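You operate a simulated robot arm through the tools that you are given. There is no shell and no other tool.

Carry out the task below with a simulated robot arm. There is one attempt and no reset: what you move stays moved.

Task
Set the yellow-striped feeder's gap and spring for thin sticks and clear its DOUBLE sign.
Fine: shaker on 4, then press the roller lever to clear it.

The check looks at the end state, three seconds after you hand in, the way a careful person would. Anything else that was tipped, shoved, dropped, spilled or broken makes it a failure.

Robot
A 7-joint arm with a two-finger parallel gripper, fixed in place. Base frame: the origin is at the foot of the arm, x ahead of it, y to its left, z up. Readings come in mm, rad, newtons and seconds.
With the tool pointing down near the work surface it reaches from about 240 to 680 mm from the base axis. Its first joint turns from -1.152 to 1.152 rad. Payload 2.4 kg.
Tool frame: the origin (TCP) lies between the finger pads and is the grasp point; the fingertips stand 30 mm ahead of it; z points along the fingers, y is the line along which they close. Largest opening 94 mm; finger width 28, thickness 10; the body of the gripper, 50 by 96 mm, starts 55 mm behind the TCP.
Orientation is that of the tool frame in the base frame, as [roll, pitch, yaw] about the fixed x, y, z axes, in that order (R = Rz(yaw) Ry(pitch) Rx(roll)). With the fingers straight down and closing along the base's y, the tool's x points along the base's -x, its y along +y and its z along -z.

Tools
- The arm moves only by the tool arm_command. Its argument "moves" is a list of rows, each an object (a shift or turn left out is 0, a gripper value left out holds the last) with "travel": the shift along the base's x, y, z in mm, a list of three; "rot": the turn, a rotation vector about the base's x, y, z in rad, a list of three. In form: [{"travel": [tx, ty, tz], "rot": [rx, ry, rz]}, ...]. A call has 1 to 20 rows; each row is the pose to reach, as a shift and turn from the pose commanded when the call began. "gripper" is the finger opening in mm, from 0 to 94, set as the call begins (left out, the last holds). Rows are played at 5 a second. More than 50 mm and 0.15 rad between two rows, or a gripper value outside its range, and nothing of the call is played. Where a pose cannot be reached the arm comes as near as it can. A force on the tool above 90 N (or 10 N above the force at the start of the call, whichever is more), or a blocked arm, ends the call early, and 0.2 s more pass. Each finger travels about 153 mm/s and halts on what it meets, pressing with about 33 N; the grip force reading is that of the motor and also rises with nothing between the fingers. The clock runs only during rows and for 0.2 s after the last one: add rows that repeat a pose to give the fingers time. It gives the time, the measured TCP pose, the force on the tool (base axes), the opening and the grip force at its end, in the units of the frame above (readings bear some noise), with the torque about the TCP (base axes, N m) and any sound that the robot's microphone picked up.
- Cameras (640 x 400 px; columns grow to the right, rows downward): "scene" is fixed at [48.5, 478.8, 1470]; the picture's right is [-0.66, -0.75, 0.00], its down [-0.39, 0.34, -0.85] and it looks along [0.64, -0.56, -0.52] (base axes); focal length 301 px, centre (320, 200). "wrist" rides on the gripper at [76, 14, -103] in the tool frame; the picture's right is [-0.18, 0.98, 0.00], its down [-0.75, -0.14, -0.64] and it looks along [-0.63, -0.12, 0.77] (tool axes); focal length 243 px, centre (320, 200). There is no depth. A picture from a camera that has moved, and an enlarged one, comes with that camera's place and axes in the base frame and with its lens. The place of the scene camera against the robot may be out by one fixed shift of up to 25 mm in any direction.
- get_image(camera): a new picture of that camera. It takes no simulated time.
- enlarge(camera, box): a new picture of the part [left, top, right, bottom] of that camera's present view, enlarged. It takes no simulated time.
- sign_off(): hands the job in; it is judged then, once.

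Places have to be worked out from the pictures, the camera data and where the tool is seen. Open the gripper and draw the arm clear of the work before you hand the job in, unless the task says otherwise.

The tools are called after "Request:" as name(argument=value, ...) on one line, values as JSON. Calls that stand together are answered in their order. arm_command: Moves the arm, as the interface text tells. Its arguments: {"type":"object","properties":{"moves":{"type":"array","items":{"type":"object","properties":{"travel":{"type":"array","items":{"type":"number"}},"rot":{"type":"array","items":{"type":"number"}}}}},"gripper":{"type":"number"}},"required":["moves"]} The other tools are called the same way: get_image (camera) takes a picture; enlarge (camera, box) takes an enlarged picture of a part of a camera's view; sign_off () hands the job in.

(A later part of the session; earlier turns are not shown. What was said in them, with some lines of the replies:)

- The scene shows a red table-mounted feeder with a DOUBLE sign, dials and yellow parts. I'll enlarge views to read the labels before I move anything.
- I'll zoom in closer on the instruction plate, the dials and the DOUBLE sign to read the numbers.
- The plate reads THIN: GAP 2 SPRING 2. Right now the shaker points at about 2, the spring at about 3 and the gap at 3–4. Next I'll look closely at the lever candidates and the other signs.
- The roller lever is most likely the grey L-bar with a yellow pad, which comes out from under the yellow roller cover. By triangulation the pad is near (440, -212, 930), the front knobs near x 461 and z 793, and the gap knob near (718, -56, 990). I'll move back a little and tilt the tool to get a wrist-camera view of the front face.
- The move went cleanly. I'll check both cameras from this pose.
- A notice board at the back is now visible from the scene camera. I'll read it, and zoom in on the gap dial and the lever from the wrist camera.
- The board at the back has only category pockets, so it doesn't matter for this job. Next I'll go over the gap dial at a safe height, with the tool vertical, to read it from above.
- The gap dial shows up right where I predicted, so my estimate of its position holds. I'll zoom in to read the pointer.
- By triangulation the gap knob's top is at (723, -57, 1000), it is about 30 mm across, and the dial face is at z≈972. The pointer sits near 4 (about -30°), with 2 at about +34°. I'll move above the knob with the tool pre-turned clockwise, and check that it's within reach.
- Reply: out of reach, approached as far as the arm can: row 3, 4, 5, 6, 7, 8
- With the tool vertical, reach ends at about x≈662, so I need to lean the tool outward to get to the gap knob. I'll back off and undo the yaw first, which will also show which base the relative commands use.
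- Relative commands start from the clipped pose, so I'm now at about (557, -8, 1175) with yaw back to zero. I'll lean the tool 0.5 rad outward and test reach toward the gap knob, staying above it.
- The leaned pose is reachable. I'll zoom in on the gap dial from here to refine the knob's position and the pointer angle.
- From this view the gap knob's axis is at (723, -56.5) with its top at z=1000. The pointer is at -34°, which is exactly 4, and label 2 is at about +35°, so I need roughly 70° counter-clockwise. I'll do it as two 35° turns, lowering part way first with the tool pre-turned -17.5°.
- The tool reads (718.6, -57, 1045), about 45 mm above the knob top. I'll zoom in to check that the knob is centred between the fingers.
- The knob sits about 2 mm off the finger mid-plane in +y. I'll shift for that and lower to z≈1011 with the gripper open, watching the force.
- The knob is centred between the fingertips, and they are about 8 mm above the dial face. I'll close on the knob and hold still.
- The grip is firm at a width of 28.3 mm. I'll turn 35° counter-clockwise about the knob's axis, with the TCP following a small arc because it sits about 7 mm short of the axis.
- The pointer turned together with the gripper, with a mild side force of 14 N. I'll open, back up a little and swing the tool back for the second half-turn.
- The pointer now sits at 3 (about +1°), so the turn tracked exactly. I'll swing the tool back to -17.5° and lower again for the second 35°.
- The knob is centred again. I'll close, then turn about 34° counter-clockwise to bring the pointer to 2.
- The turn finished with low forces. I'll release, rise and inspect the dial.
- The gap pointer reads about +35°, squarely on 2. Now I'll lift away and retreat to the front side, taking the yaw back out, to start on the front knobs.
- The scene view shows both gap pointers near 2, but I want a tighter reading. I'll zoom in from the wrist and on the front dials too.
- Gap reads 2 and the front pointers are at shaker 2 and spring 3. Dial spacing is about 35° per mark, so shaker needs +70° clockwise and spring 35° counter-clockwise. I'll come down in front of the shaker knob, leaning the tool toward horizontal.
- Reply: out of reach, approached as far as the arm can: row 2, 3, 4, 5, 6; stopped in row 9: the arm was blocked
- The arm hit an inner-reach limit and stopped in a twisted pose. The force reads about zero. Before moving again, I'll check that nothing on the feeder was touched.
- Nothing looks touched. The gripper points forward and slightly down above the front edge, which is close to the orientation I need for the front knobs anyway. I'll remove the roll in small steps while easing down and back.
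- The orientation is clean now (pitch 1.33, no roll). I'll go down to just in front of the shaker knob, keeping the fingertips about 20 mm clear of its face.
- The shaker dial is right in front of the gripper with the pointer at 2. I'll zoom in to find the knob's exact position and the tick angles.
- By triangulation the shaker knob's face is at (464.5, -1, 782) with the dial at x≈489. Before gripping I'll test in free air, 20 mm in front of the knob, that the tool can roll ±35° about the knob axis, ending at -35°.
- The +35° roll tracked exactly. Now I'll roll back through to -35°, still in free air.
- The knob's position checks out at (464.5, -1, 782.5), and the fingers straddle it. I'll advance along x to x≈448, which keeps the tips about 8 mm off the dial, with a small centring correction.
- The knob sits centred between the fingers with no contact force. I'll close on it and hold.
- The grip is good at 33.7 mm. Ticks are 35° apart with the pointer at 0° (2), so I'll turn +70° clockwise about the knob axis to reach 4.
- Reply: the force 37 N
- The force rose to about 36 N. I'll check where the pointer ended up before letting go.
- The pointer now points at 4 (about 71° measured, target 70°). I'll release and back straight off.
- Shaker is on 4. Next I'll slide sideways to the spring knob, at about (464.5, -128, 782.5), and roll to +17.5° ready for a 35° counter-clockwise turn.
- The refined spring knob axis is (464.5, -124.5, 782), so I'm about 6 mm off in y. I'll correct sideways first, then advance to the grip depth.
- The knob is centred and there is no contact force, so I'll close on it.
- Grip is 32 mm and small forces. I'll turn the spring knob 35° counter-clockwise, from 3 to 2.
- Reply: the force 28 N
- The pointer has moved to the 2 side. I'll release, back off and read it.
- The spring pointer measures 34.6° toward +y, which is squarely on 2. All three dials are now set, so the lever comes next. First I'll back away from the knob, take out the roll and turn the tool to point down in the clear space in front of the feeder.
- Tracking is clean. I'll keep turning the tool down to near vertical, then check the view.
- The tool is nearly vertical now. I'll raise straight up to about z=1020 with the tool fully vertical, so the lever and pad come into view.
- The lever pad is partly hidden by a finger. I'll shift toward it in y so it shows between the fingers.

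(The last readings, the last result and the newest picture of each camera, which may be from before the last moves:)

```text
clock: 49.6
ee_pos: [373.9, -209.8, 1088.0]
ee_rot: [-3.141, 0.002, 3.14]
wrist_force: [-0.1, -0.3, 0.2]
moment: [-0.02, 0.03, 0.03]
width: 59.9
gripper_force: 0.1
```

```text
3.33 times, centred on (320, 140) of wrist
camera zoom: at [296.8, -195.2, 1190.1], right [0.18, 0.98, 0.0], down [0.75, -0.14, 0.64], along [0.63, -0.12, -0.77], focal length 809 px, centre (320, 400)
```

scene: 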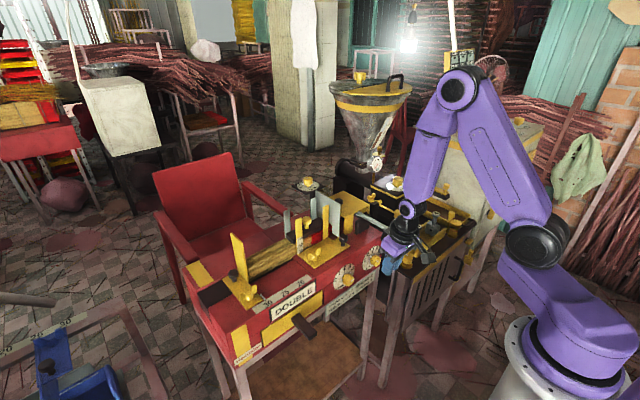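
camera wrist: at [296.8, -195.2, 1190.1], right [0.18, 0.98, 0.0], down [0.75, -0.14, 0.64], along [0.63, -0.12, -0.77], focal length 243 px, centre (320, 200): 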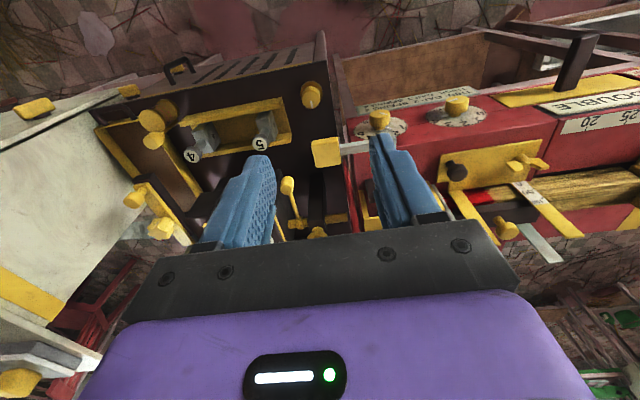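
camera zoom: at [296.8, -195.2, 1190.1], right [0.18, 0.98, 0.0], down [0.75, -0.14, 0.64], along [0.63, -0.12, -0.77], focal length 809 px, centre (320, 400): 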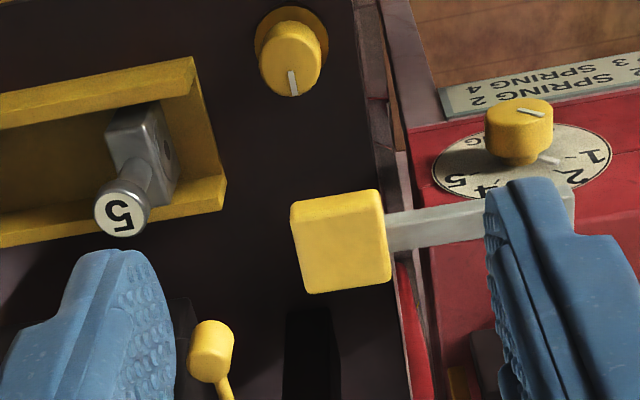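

The pad's top centre is at about (446, -214.5, 918), it is about 33 mm square, and it's the end of the feeder's grey roller lever. I'll close the fingers and hover over it with the tips about 40 mm above.

Request:
arm_command(moves=[{"travel": [30, -2, -25]}, {"travel": [60, -4, -50]}, {"travel": [72.5, -5, -80]}, {"travel": [72.5, -5, -98]}, {"travel": [72.5, -5, -98]}], gripper=0)

Request:
get_image(camera="wrist")

Request:
enlarge(camera="scene", box=[340, 150, 460, 250])

```text
clock: 50.8
ee_pos: [444.9, -213.0, 989.0]
ee_rot: [-3.14, 0.0, 3.141]
wrist_force: [-0.2, 0.4, -0.2]
moment: [0.04, -0.01, -0.01]
width: 0.1
gripper_force: 33.0
```

```text
taken
camera wrist: at [367.8, -199.0, 1092.0], right [0.18, 0.98, 0.0], down [0.75, -0.14, 0.64], along [0.63, -0.12, -0.77], focal length 243 px, centre (320, 200)
```

wrist: 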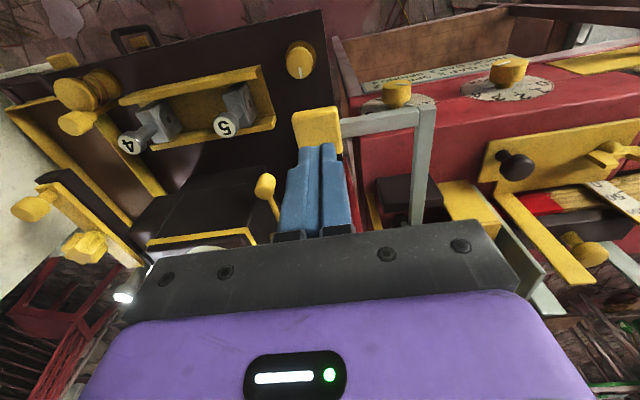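

```text
4.00 times, centred on (400, 200) of scene
camera zoom: at [48.5, 478.8, 1470.0], right [-0.66, -0.75, 0.0], down [-0.39, 0.34, -0.85], along [0.64, -0.56, -0.52], focal length 1203 px, centre (0, 200)
```

zoom: 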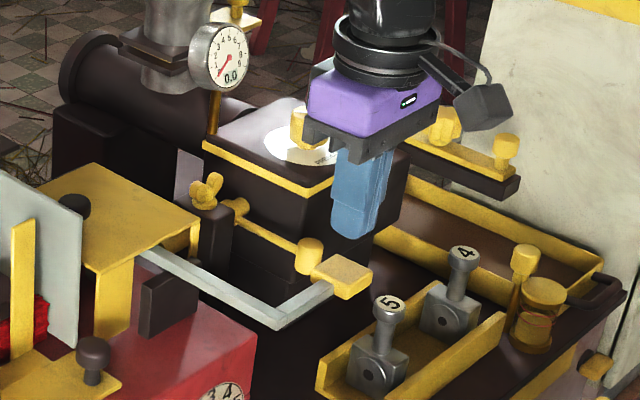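

The fingertips are above the pad. I'll zoom in to check that the tool axis lands on the pad's centre before pressing.

Request:
enlarge(camera="wrist", box=[270, 90, 370, 160])

```text
5.71 times, centred on (320, 125) of wrist
camera zoom: at [367.8, -199.0, 1092.0], right [0.18, 0.98, 0.0], down [0.75, -0.14, 0.64], along [0.63, -0.12, -0.77], focal length 1386 px, centre (320, 629)
```

zoom: 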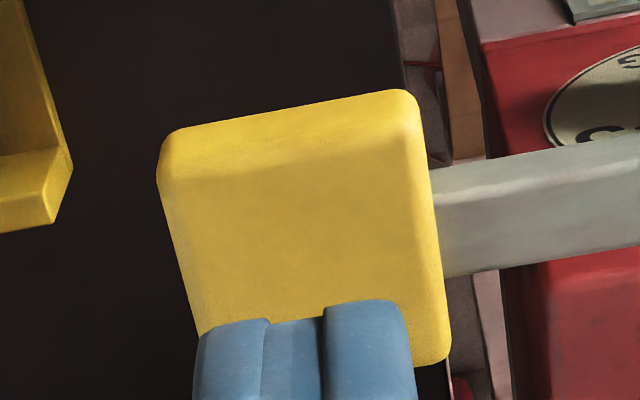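

The tool axis lands within about 2 mm of the pad's centre, and the pad top is at z≈918–925. I'll lower gently, in small increments near contact, and watch the force.

Request:
arm_command(moves=[{"travel": [2, -1.2, -10]}, {"travel": [2, -1.2, -20]}, {"travel": [2, -1.2, -27]}, {"travel": [2, -1.2, -32]}, {"travel": [2, -1.2, -36]}, {"travel": [2, -1.2, -36]}], gripper=0)

Request:
enlarge(camera="scene", box=[340, 150, 460, 250])

```text
clock: 52.2
ee_pos: [450.1, -216.2, 953.4]
ee_rot: [-3.139, 0.001, -3.141]
wrist_force: [0.1, -2.3, 3.3]
moment: [-0.06, 0.04, 0.05]
width: 0.0
gripper_force: 32.3
```

```text
4.00 times, centred on (400, 200) of scene
camera zoom: at [48.4, 478.8, 1470.0], right [-0.66, -0.75, 0.0], down [-0.39, 0.34, -0.85], along [0.64, -0.56, -0.52], focal length 1203 px, centre (0, 200)
```

zoom: 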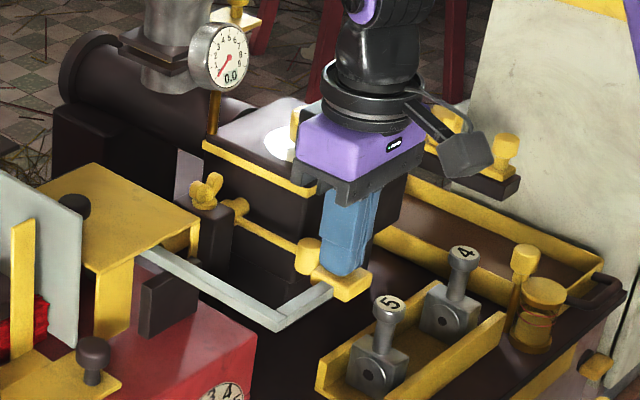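

There's light contact (3 N) and the tip is on the pad. I'll press down gradually and watch for resistance and sound.

Request:
arm_command(moves=[{"travel": [0, 0, -2]}, {"travel": [0, 0, -4]}, {"travel": [0, 0, -6]}, {"travel": [0, 0, -8]}, {"travel": [0, 0, -8]}], gripper=0)

Request:
enlarge(camera="scene", box=[240, 170, 440, 330])

```text
clock: 53.4
ee_pos: [451.2, -214.8, 944.9]
ee_rot: [-3.139, -0.002, -3.141]
wrist_force: [-2.1, -0.2, 6.1]
moment: [-0.02, -0.01, 0.08]
width: 0.0
gripper_force: 32.4
```

```text
2.50 times, centred on (340, 250) of scene
camera zoom: at [48.3, 478.8, 1470.0], right [-0.66, -0.75, 0.0], down [-0.39, 0.34, -0.85], along [0.64, -0.56, -0.52], focal length 752 px, centre (270, 75)
```

zoom: 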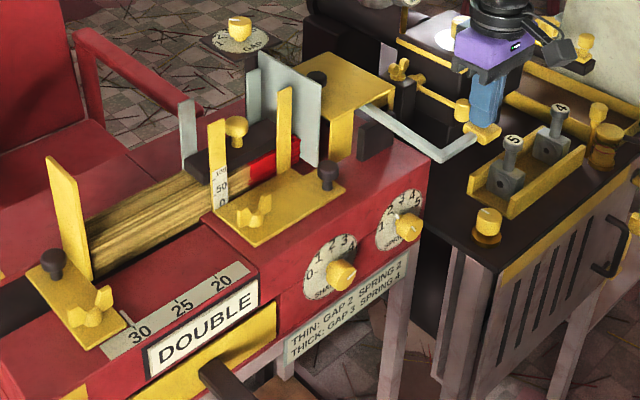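

The lever yields smoothly against a light spring (6 N), but the sign still reads DOUBLE. I'll keep pressing in steps.

Request:
arm_command(moves=[{"travel": [0, 0, -3]}, {"travel": [0, 0, -6]}, {"travel": [0, 0, -9]}, {"travel": [0, 0, -12]}, {"travel": [0, 0, -12]}], gripper=0)

Request:
enlarge(camera="scene", box=[240, 170, 440, 330])

```text
clock: 54.6
ee_pos: [451.2, -215.4, 933.8]
ee_rot: [-3.137, 0.001, 3.141]
wrist_force: [1.3, -2.4, 8.0]
moment: [-0.06, -0.08, 0.0]
width: 0.0
gripper_force: 32.9
```

```text
2.50 times, centred on (340, 250) of scene
camera zoom: at [48.4, 478.8, 1470.0], right [-0.66, -0.75, 0.0], down [-0.39, 0.34, -0.85], along [0.64, -0.56, -0.52], focal length 752 px, centre (270, 75)
```

zoom: 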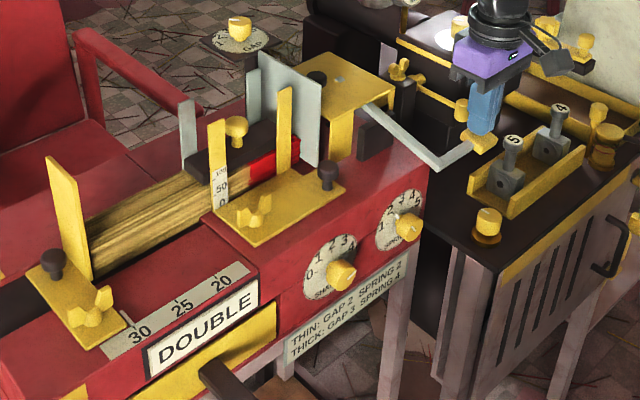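

It still moves freely at 8 N with about 20 mm of travel. I'll press further.

Request:
arm_command(moves=[{"travel": [0, 0, -3]}, {"travel": [0, 0, -6]}, {"travel": [0, 0, -9]}, {"travel": [0, 0, -12]}, {"travel": [0, 0, -12]}], gripper=0)

Request:
enlarge(camera="scene", box=[240, 170, 440, 330])

Request:
get_image(camera="wrist")

```text
clock: 55.8
ee_pos: [449.6, -214.9, 922.4]
ee_rot: [-3.139, 0.0, -3.139]
wrist_force: [-6.1, 4.2, 30.4]
moment: [0.14, -0.26, 0.12]
width: 0.0
gripper_force: 33.4
```

```text
2.50 times, centred on (340, 250) of scene
camera zoom: at [47.8, 479.1, 1469.9], right [-0.66, -0.75, 0.0], down [-0.39, 0.34, -0.85], along [0.64, -0.56, -0.52], focal length 752 px, centre (270, 75)
```

zoom: 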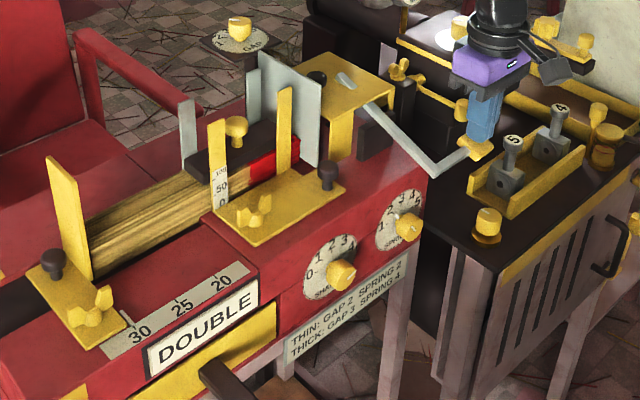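

```text
taken
camera wrist: at [372.3, -200.5, 1024.7], right [0.18, 0.98, 0.0], down [0.75, -0.14, 0.64], along [0.63, -0.12, -0.77], focal length 243 px, centre (320, 200)
```

wrist: 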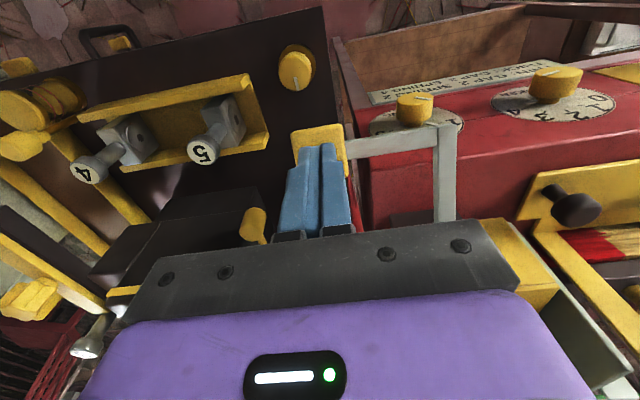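

The lever reached its stop (30 N) and its far end has risen through the cover. The sign hasn't changed yet, so I'll hold it pressed for a couple of seconds and look again.

Request:
arm_command(moves=[{"travel": [0, 0, 0]}, {"travel": [0, 0, 0]}, {"travel": [0, 0, 0]}, {"travel": [0, 0, 0]}, {"travel": [0, 0, 0]}, {"travel": [0, 0, 0]}, {"travel": [0, 0, 0]}, {"travel": [0, 0, 0]}], gripper=0)

Request:
enlarge(camera="scene", box=[220, 170, 420, 330])

```text
clock: 57.6
ee_pos: [450.3, -214.7, 921.8]
ee_rot: [-3.139, 0.001, -3.141]
wrist_force: [-7.9, 6.6, 38.5]
moment: [0.19, -0.3, 0.19]
width: 0.2
gripper_force: 33.1
```

```text
2.50 times, centred on (320, 250) of scene
camera zoom: at [47.6, 479.2, 1469.8], right [-0.66, -0.75, 0.0], down [-0.39, 0.34, -0.85], along [0.64, -0.56, -0.52], focal length 752 px, centre (320, 75)
```

zoom: 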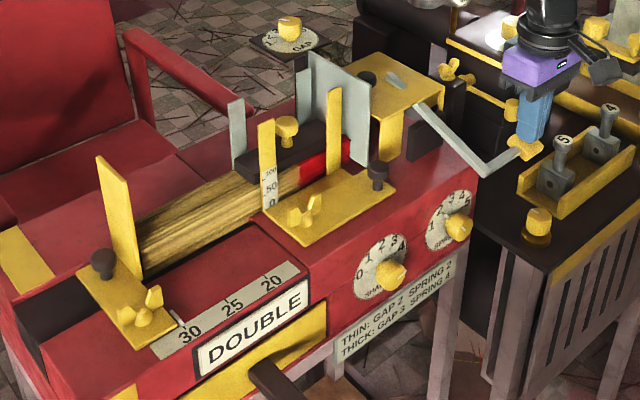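

The sign still reads DOUBLE with the lever held at its stop. I'll let the lever rise in a controlled way and see if it clears on release.

Request:
arm_command(moves=[{"travel": [0, 0, 8]}, {"travel": [0, 0, 16]}, {"travel": [0, 0, 24]}, {"travel": [0, 0, 32]}, {"travel": [0, 0, 45]}, {"travel": [0, 0, 70]}, {"travel": [0, 0, 70]}, {"travel": [0, 0, 70]}], gripper=0)

Request:
enlarge(camera="scene", box=[220, 170, 420, 330])

Request:
get_image(camera="wrist")

```text
clock: 59.4
ee_pos: [449.8, -213.9, 990.6]
ee_rot: [-3.137, 0.001, -3.142]
wrist_force: [0.0, 0.1, -0.6]
moment: [0.02, 0.0, -0.01]
width: 0.1
gripper_force: 33.4
```

```text
2.50 times, centred on (320, 250) of scene
camera zoom: at [48.5, 478.8, 1470.0], right [-0.66, -0.75, 0.0], down [-0.39, 0.34, -0.85], along [0.64, -0.56, -0.52], focal length 752 px, centre (320, 75)
```

zoom: 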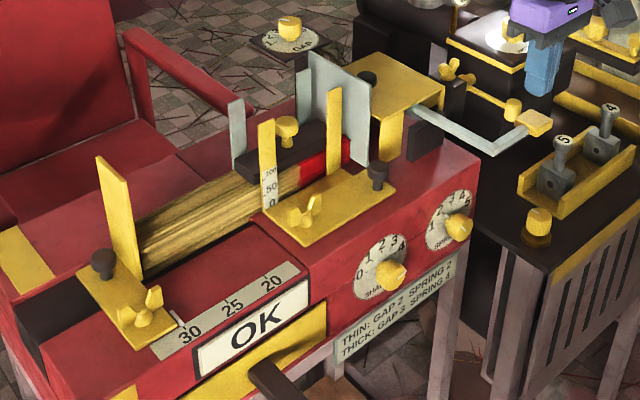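

```text
taken
camera wrist: at [372.3, -200.6, 1093.2], right [0.18, 0.98, 0.0], down [0.75, -0.14, 0.64], along [0.63, -0.12, -0.77], focal length 243 px, centre (320, 200)
```

wrist: 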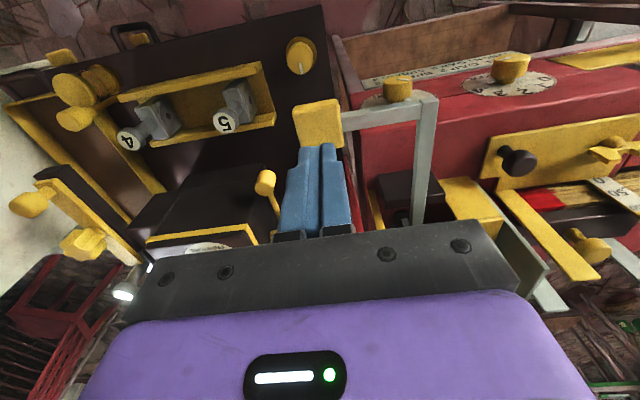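

The sign cleared on release and now reads OK, and the lever is back up. I'll raise the arm, open the gripper and take a final top view of the gap dial to confirm it's on 2.

Request:
arm_command(moves=[{"travel": [-15, 10, 40]}, {"travel": [-30, 25, 80]}, {"travel": [-30, 45, 125]}, {"travel": [-20, 70, 165]}, {"travel": [0, 100, 200]}, {"travel": [25, 130, 225]}, {"travel": [60, 155, 245]}, {"travel": [95, 170, 258]}, {"travel": [125, 178, 260]}, {"travel": [125, 178, 260]}], gripper=80)

Request:
get_image(camera="wrist")

Request:
enlarge(camera="wrist", box=[295, 145, 355, 190])

Request:
enlarge(camera="scene", box=[300, 172, 320, 192])

Request:
enlarge(camera="scene", box=[335, 240, 390, 285])

```text
refused: row 5 steps farther than a row can; nothing moved
```

```text
taken
camera wrist: at [372.3, -200.6, 1093.2], right [0.18, 0.98, 0.0], down [0.75, -0.14, 0.64], along [0.63, -0.12, -0.77], focal length 243 px, centre (320, 200)
```

wrist: 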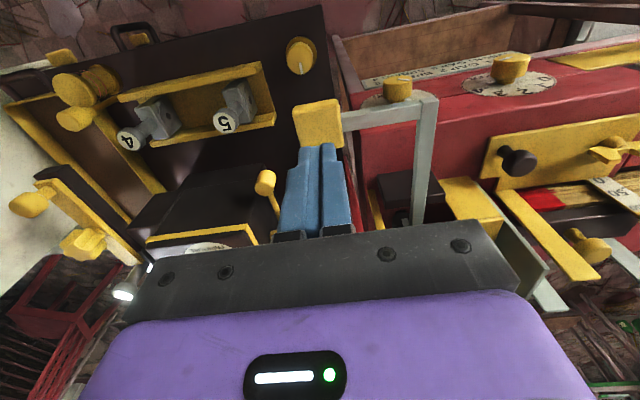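

```text
8.89 times, centred on (325, 168) of wrist
camera zoom: at [372.3, -200.6, 1093.2], right [0.18, 0.98, 0.0], down [0.75, -0.14, 0.64], along [0.63, -0.12, -0.77], focal length 2157 px, centre (276, 489)
```

zoom: 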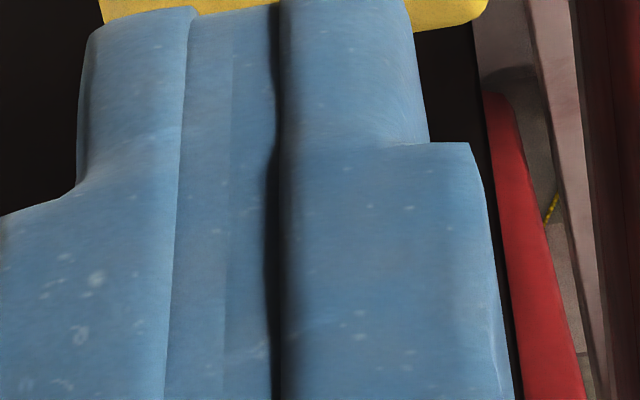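

```text
16.00 times, centred on (310, 182) of scene
camera zoom: at [48.5, 478.8, 1470.0], right [-0.66, -0.75, 0.0], down [-0.39, 0.34, -0.85], along [0.64, -0.56, -0.52], focal length 4810 px, centre (480, 488)
```

zoom: 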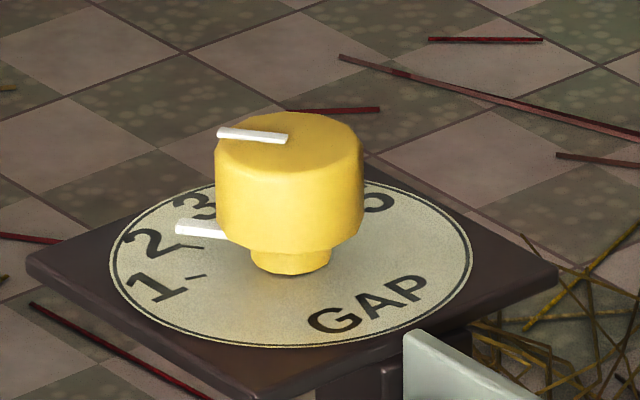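

```text
8.89 times, centred on (362, 262) of scene
camera zoom: at [48.5, 478.8, 1470.0], right [-0.66, -0.75, 0.0], down [-0.39, 0.34, -0.85], along [0.64, -0.56, -0.52], focal length 2672 px, centre (-58, -356)
```

zoom: 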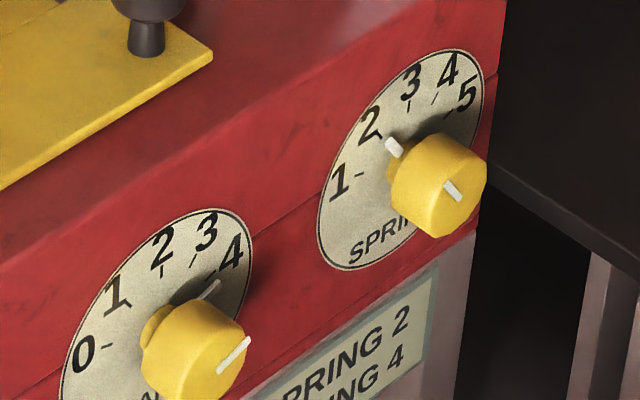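

That move was refused because one step was too long, so nothing moved. The front pointers sit on shaker 4 and spring 2. I'll repeat the retreat with shorter steps.

Request:
arm_command(moves=[{"travel": [-12, 8, 35]}, {"travel": [-25, 18, 72]}, {"travel": [-28, 34, 110]}, {"travel": [-25, 52, 148]}, {"travel": [-15, 74, 182]}, {"travel": [0, 98, 212]}, {"travel": [22, 122, 235]}, {"travel": [50, 144, 250]}, {"travel": [85, 162, 258]}, {"travel": [115, 178, 260]}, {"travel": [115, 178, 260]}], gripper=80)

Request:
get_image(camera="wrist")

Request:
enlarge(camera="wrist", box=[295, 145, 355, 190])

```text
clock: 61.8
ee_pos: [564.3, -38.6, 1248.3]
ee_rot: [-3.138, -0.004, 3.141]
wrist_force: [-0.1, -0.8, 0.7]
moment: [0.0, 0.03, -0.01]
width: 79.9
gripper_force: 0.1
```

```text
taken
camera wrist: at [487.9, -24.1, 1351.5], right [0.18, 0.98, 0.0], down [0.75, -0.14, 0.64], along [0.63, -0.12, -0.77], focal length 243 px, centre (320, 200)
```

wrist: 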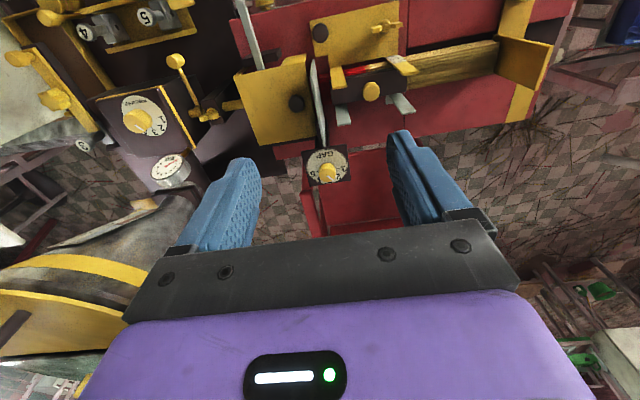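

```text
8.89 times, centred on (325, 168) of wrist
camera zoom: at [487.9, -24.1, 1351.5], right [0.18, 0.98, 0.0], down [0.75, -0.14, 0.64], along [0.63, -0.12, -0.77], focal length 2157 px, centre (276, 489)
```

zoom: 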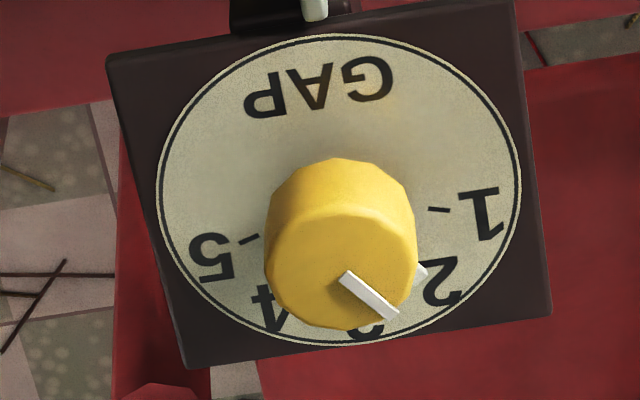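

The gap pointer measures 34.9° against its 2 mark at about 35°, so all three dials are right and the sign reads OK. I'll pull the arm back to its starting area with the gripper fully open and do a final check.

Request:
arm_command(moves=[{"travel": [-36, -10, 11]}, {"travel": [-72, -20, 22]}, {"travel": [-109, -30, 33]}, {"travel": [-145, -40, 44]}, {"travel": [-182, -50, 55]}, {"travel": [-218, -61, 66]}, {"travel": [-218, -61, 66]}, {"travel": [-218, -61, 66]}], gripper=94)

Request:
get_image(camera="scene")

Request:
enlarge(camera="scene", box=[220, 170, 420, 330])

Request:
get_image(camera="wrist")

```text
clock: 63.6
ee_pos: [348.1, -93.4, 1319.8]
ee_rot: [-3.14, -0.001, -3.14]
wrist_force: [-1.1, 0.3, -0.6]
moment: [0.01, 0.01, -0.01]
width: 94.1
gripper_force: 0.0
```

```text
taken
```

scene: 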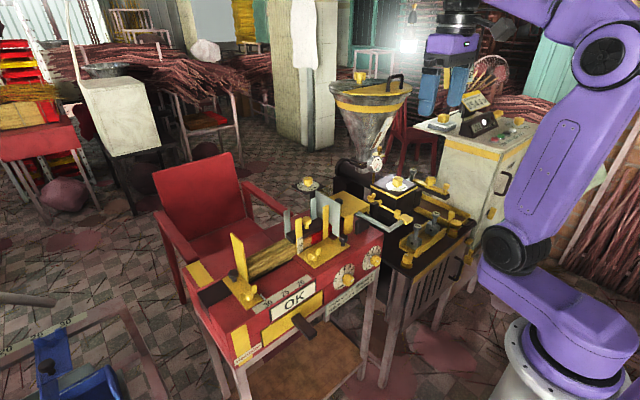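

```text
2.50 times, centred on (320, 250) of scene
camera zoom: at [48.5, 478.8, 1470.0], right [-0.66, -0.75, 0.0], down [-0.39, 0.34, -0.85], along [0.64, -0.56, -0.52], focal length 752 px, centre (320, 75)
```

zoom: 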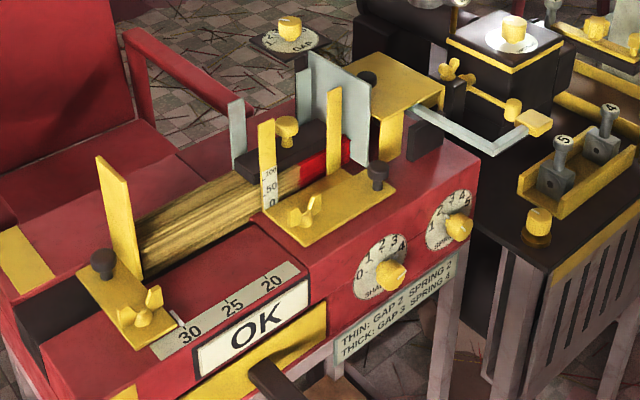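

```text
taken
camera wrist: at [270.1, -80.7, 1421.5], right [0.18, 0.98, 0.0], down [0.75, -0.14, 0.64], along [0.63, -0.12, -0.77], focal length 243 px, centre (320, 200)
```

wrist: 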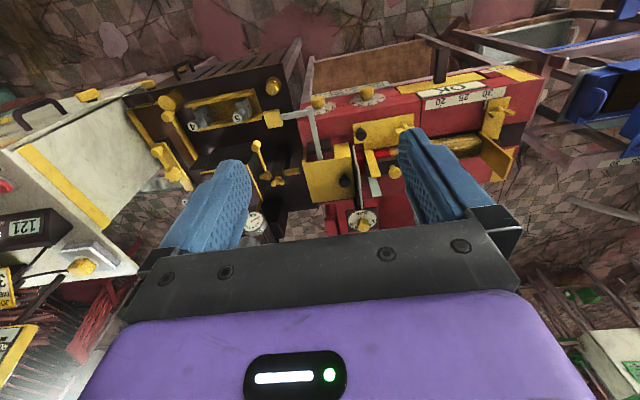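

The sign reads OK, with gap on 2, spring on 2, shaker on 4 and the lever back up. Nothing else has moved, and the arm is clear with its gripper open, so I'm handing the job in.

Request:
sign_off()

```text
The job is handed in.
```

The yellow-striped feeder is set for thin sticks, and its sign has changed from DOUBLE to OK. I've handed the job in; no verdict has come back yet.

- **Gap:** moved from 4 to 2, as the feeder's plate says for thin sticks.
- **Spring:** moved from 3 to 2, also from the plate.
- **Shaker:** moved from 2 to 4, before pressing the lever.
- **Roller lever:** nothing on the feeder is labelled as the roller lever. I took it to be the grey bar with the yellow pad that comes out from under the yellow cover. I pressed it to its stop, and the sign cleared when I let it back up.

While I was moving to the front knobs, the arm once hit a reach limit and stopped in a twisted pose above the feeder. There was no contact force, and the pictures showed nothing out of place. The final pictures also show nothing else moved. The arm is back near where it started, with the gripper open.
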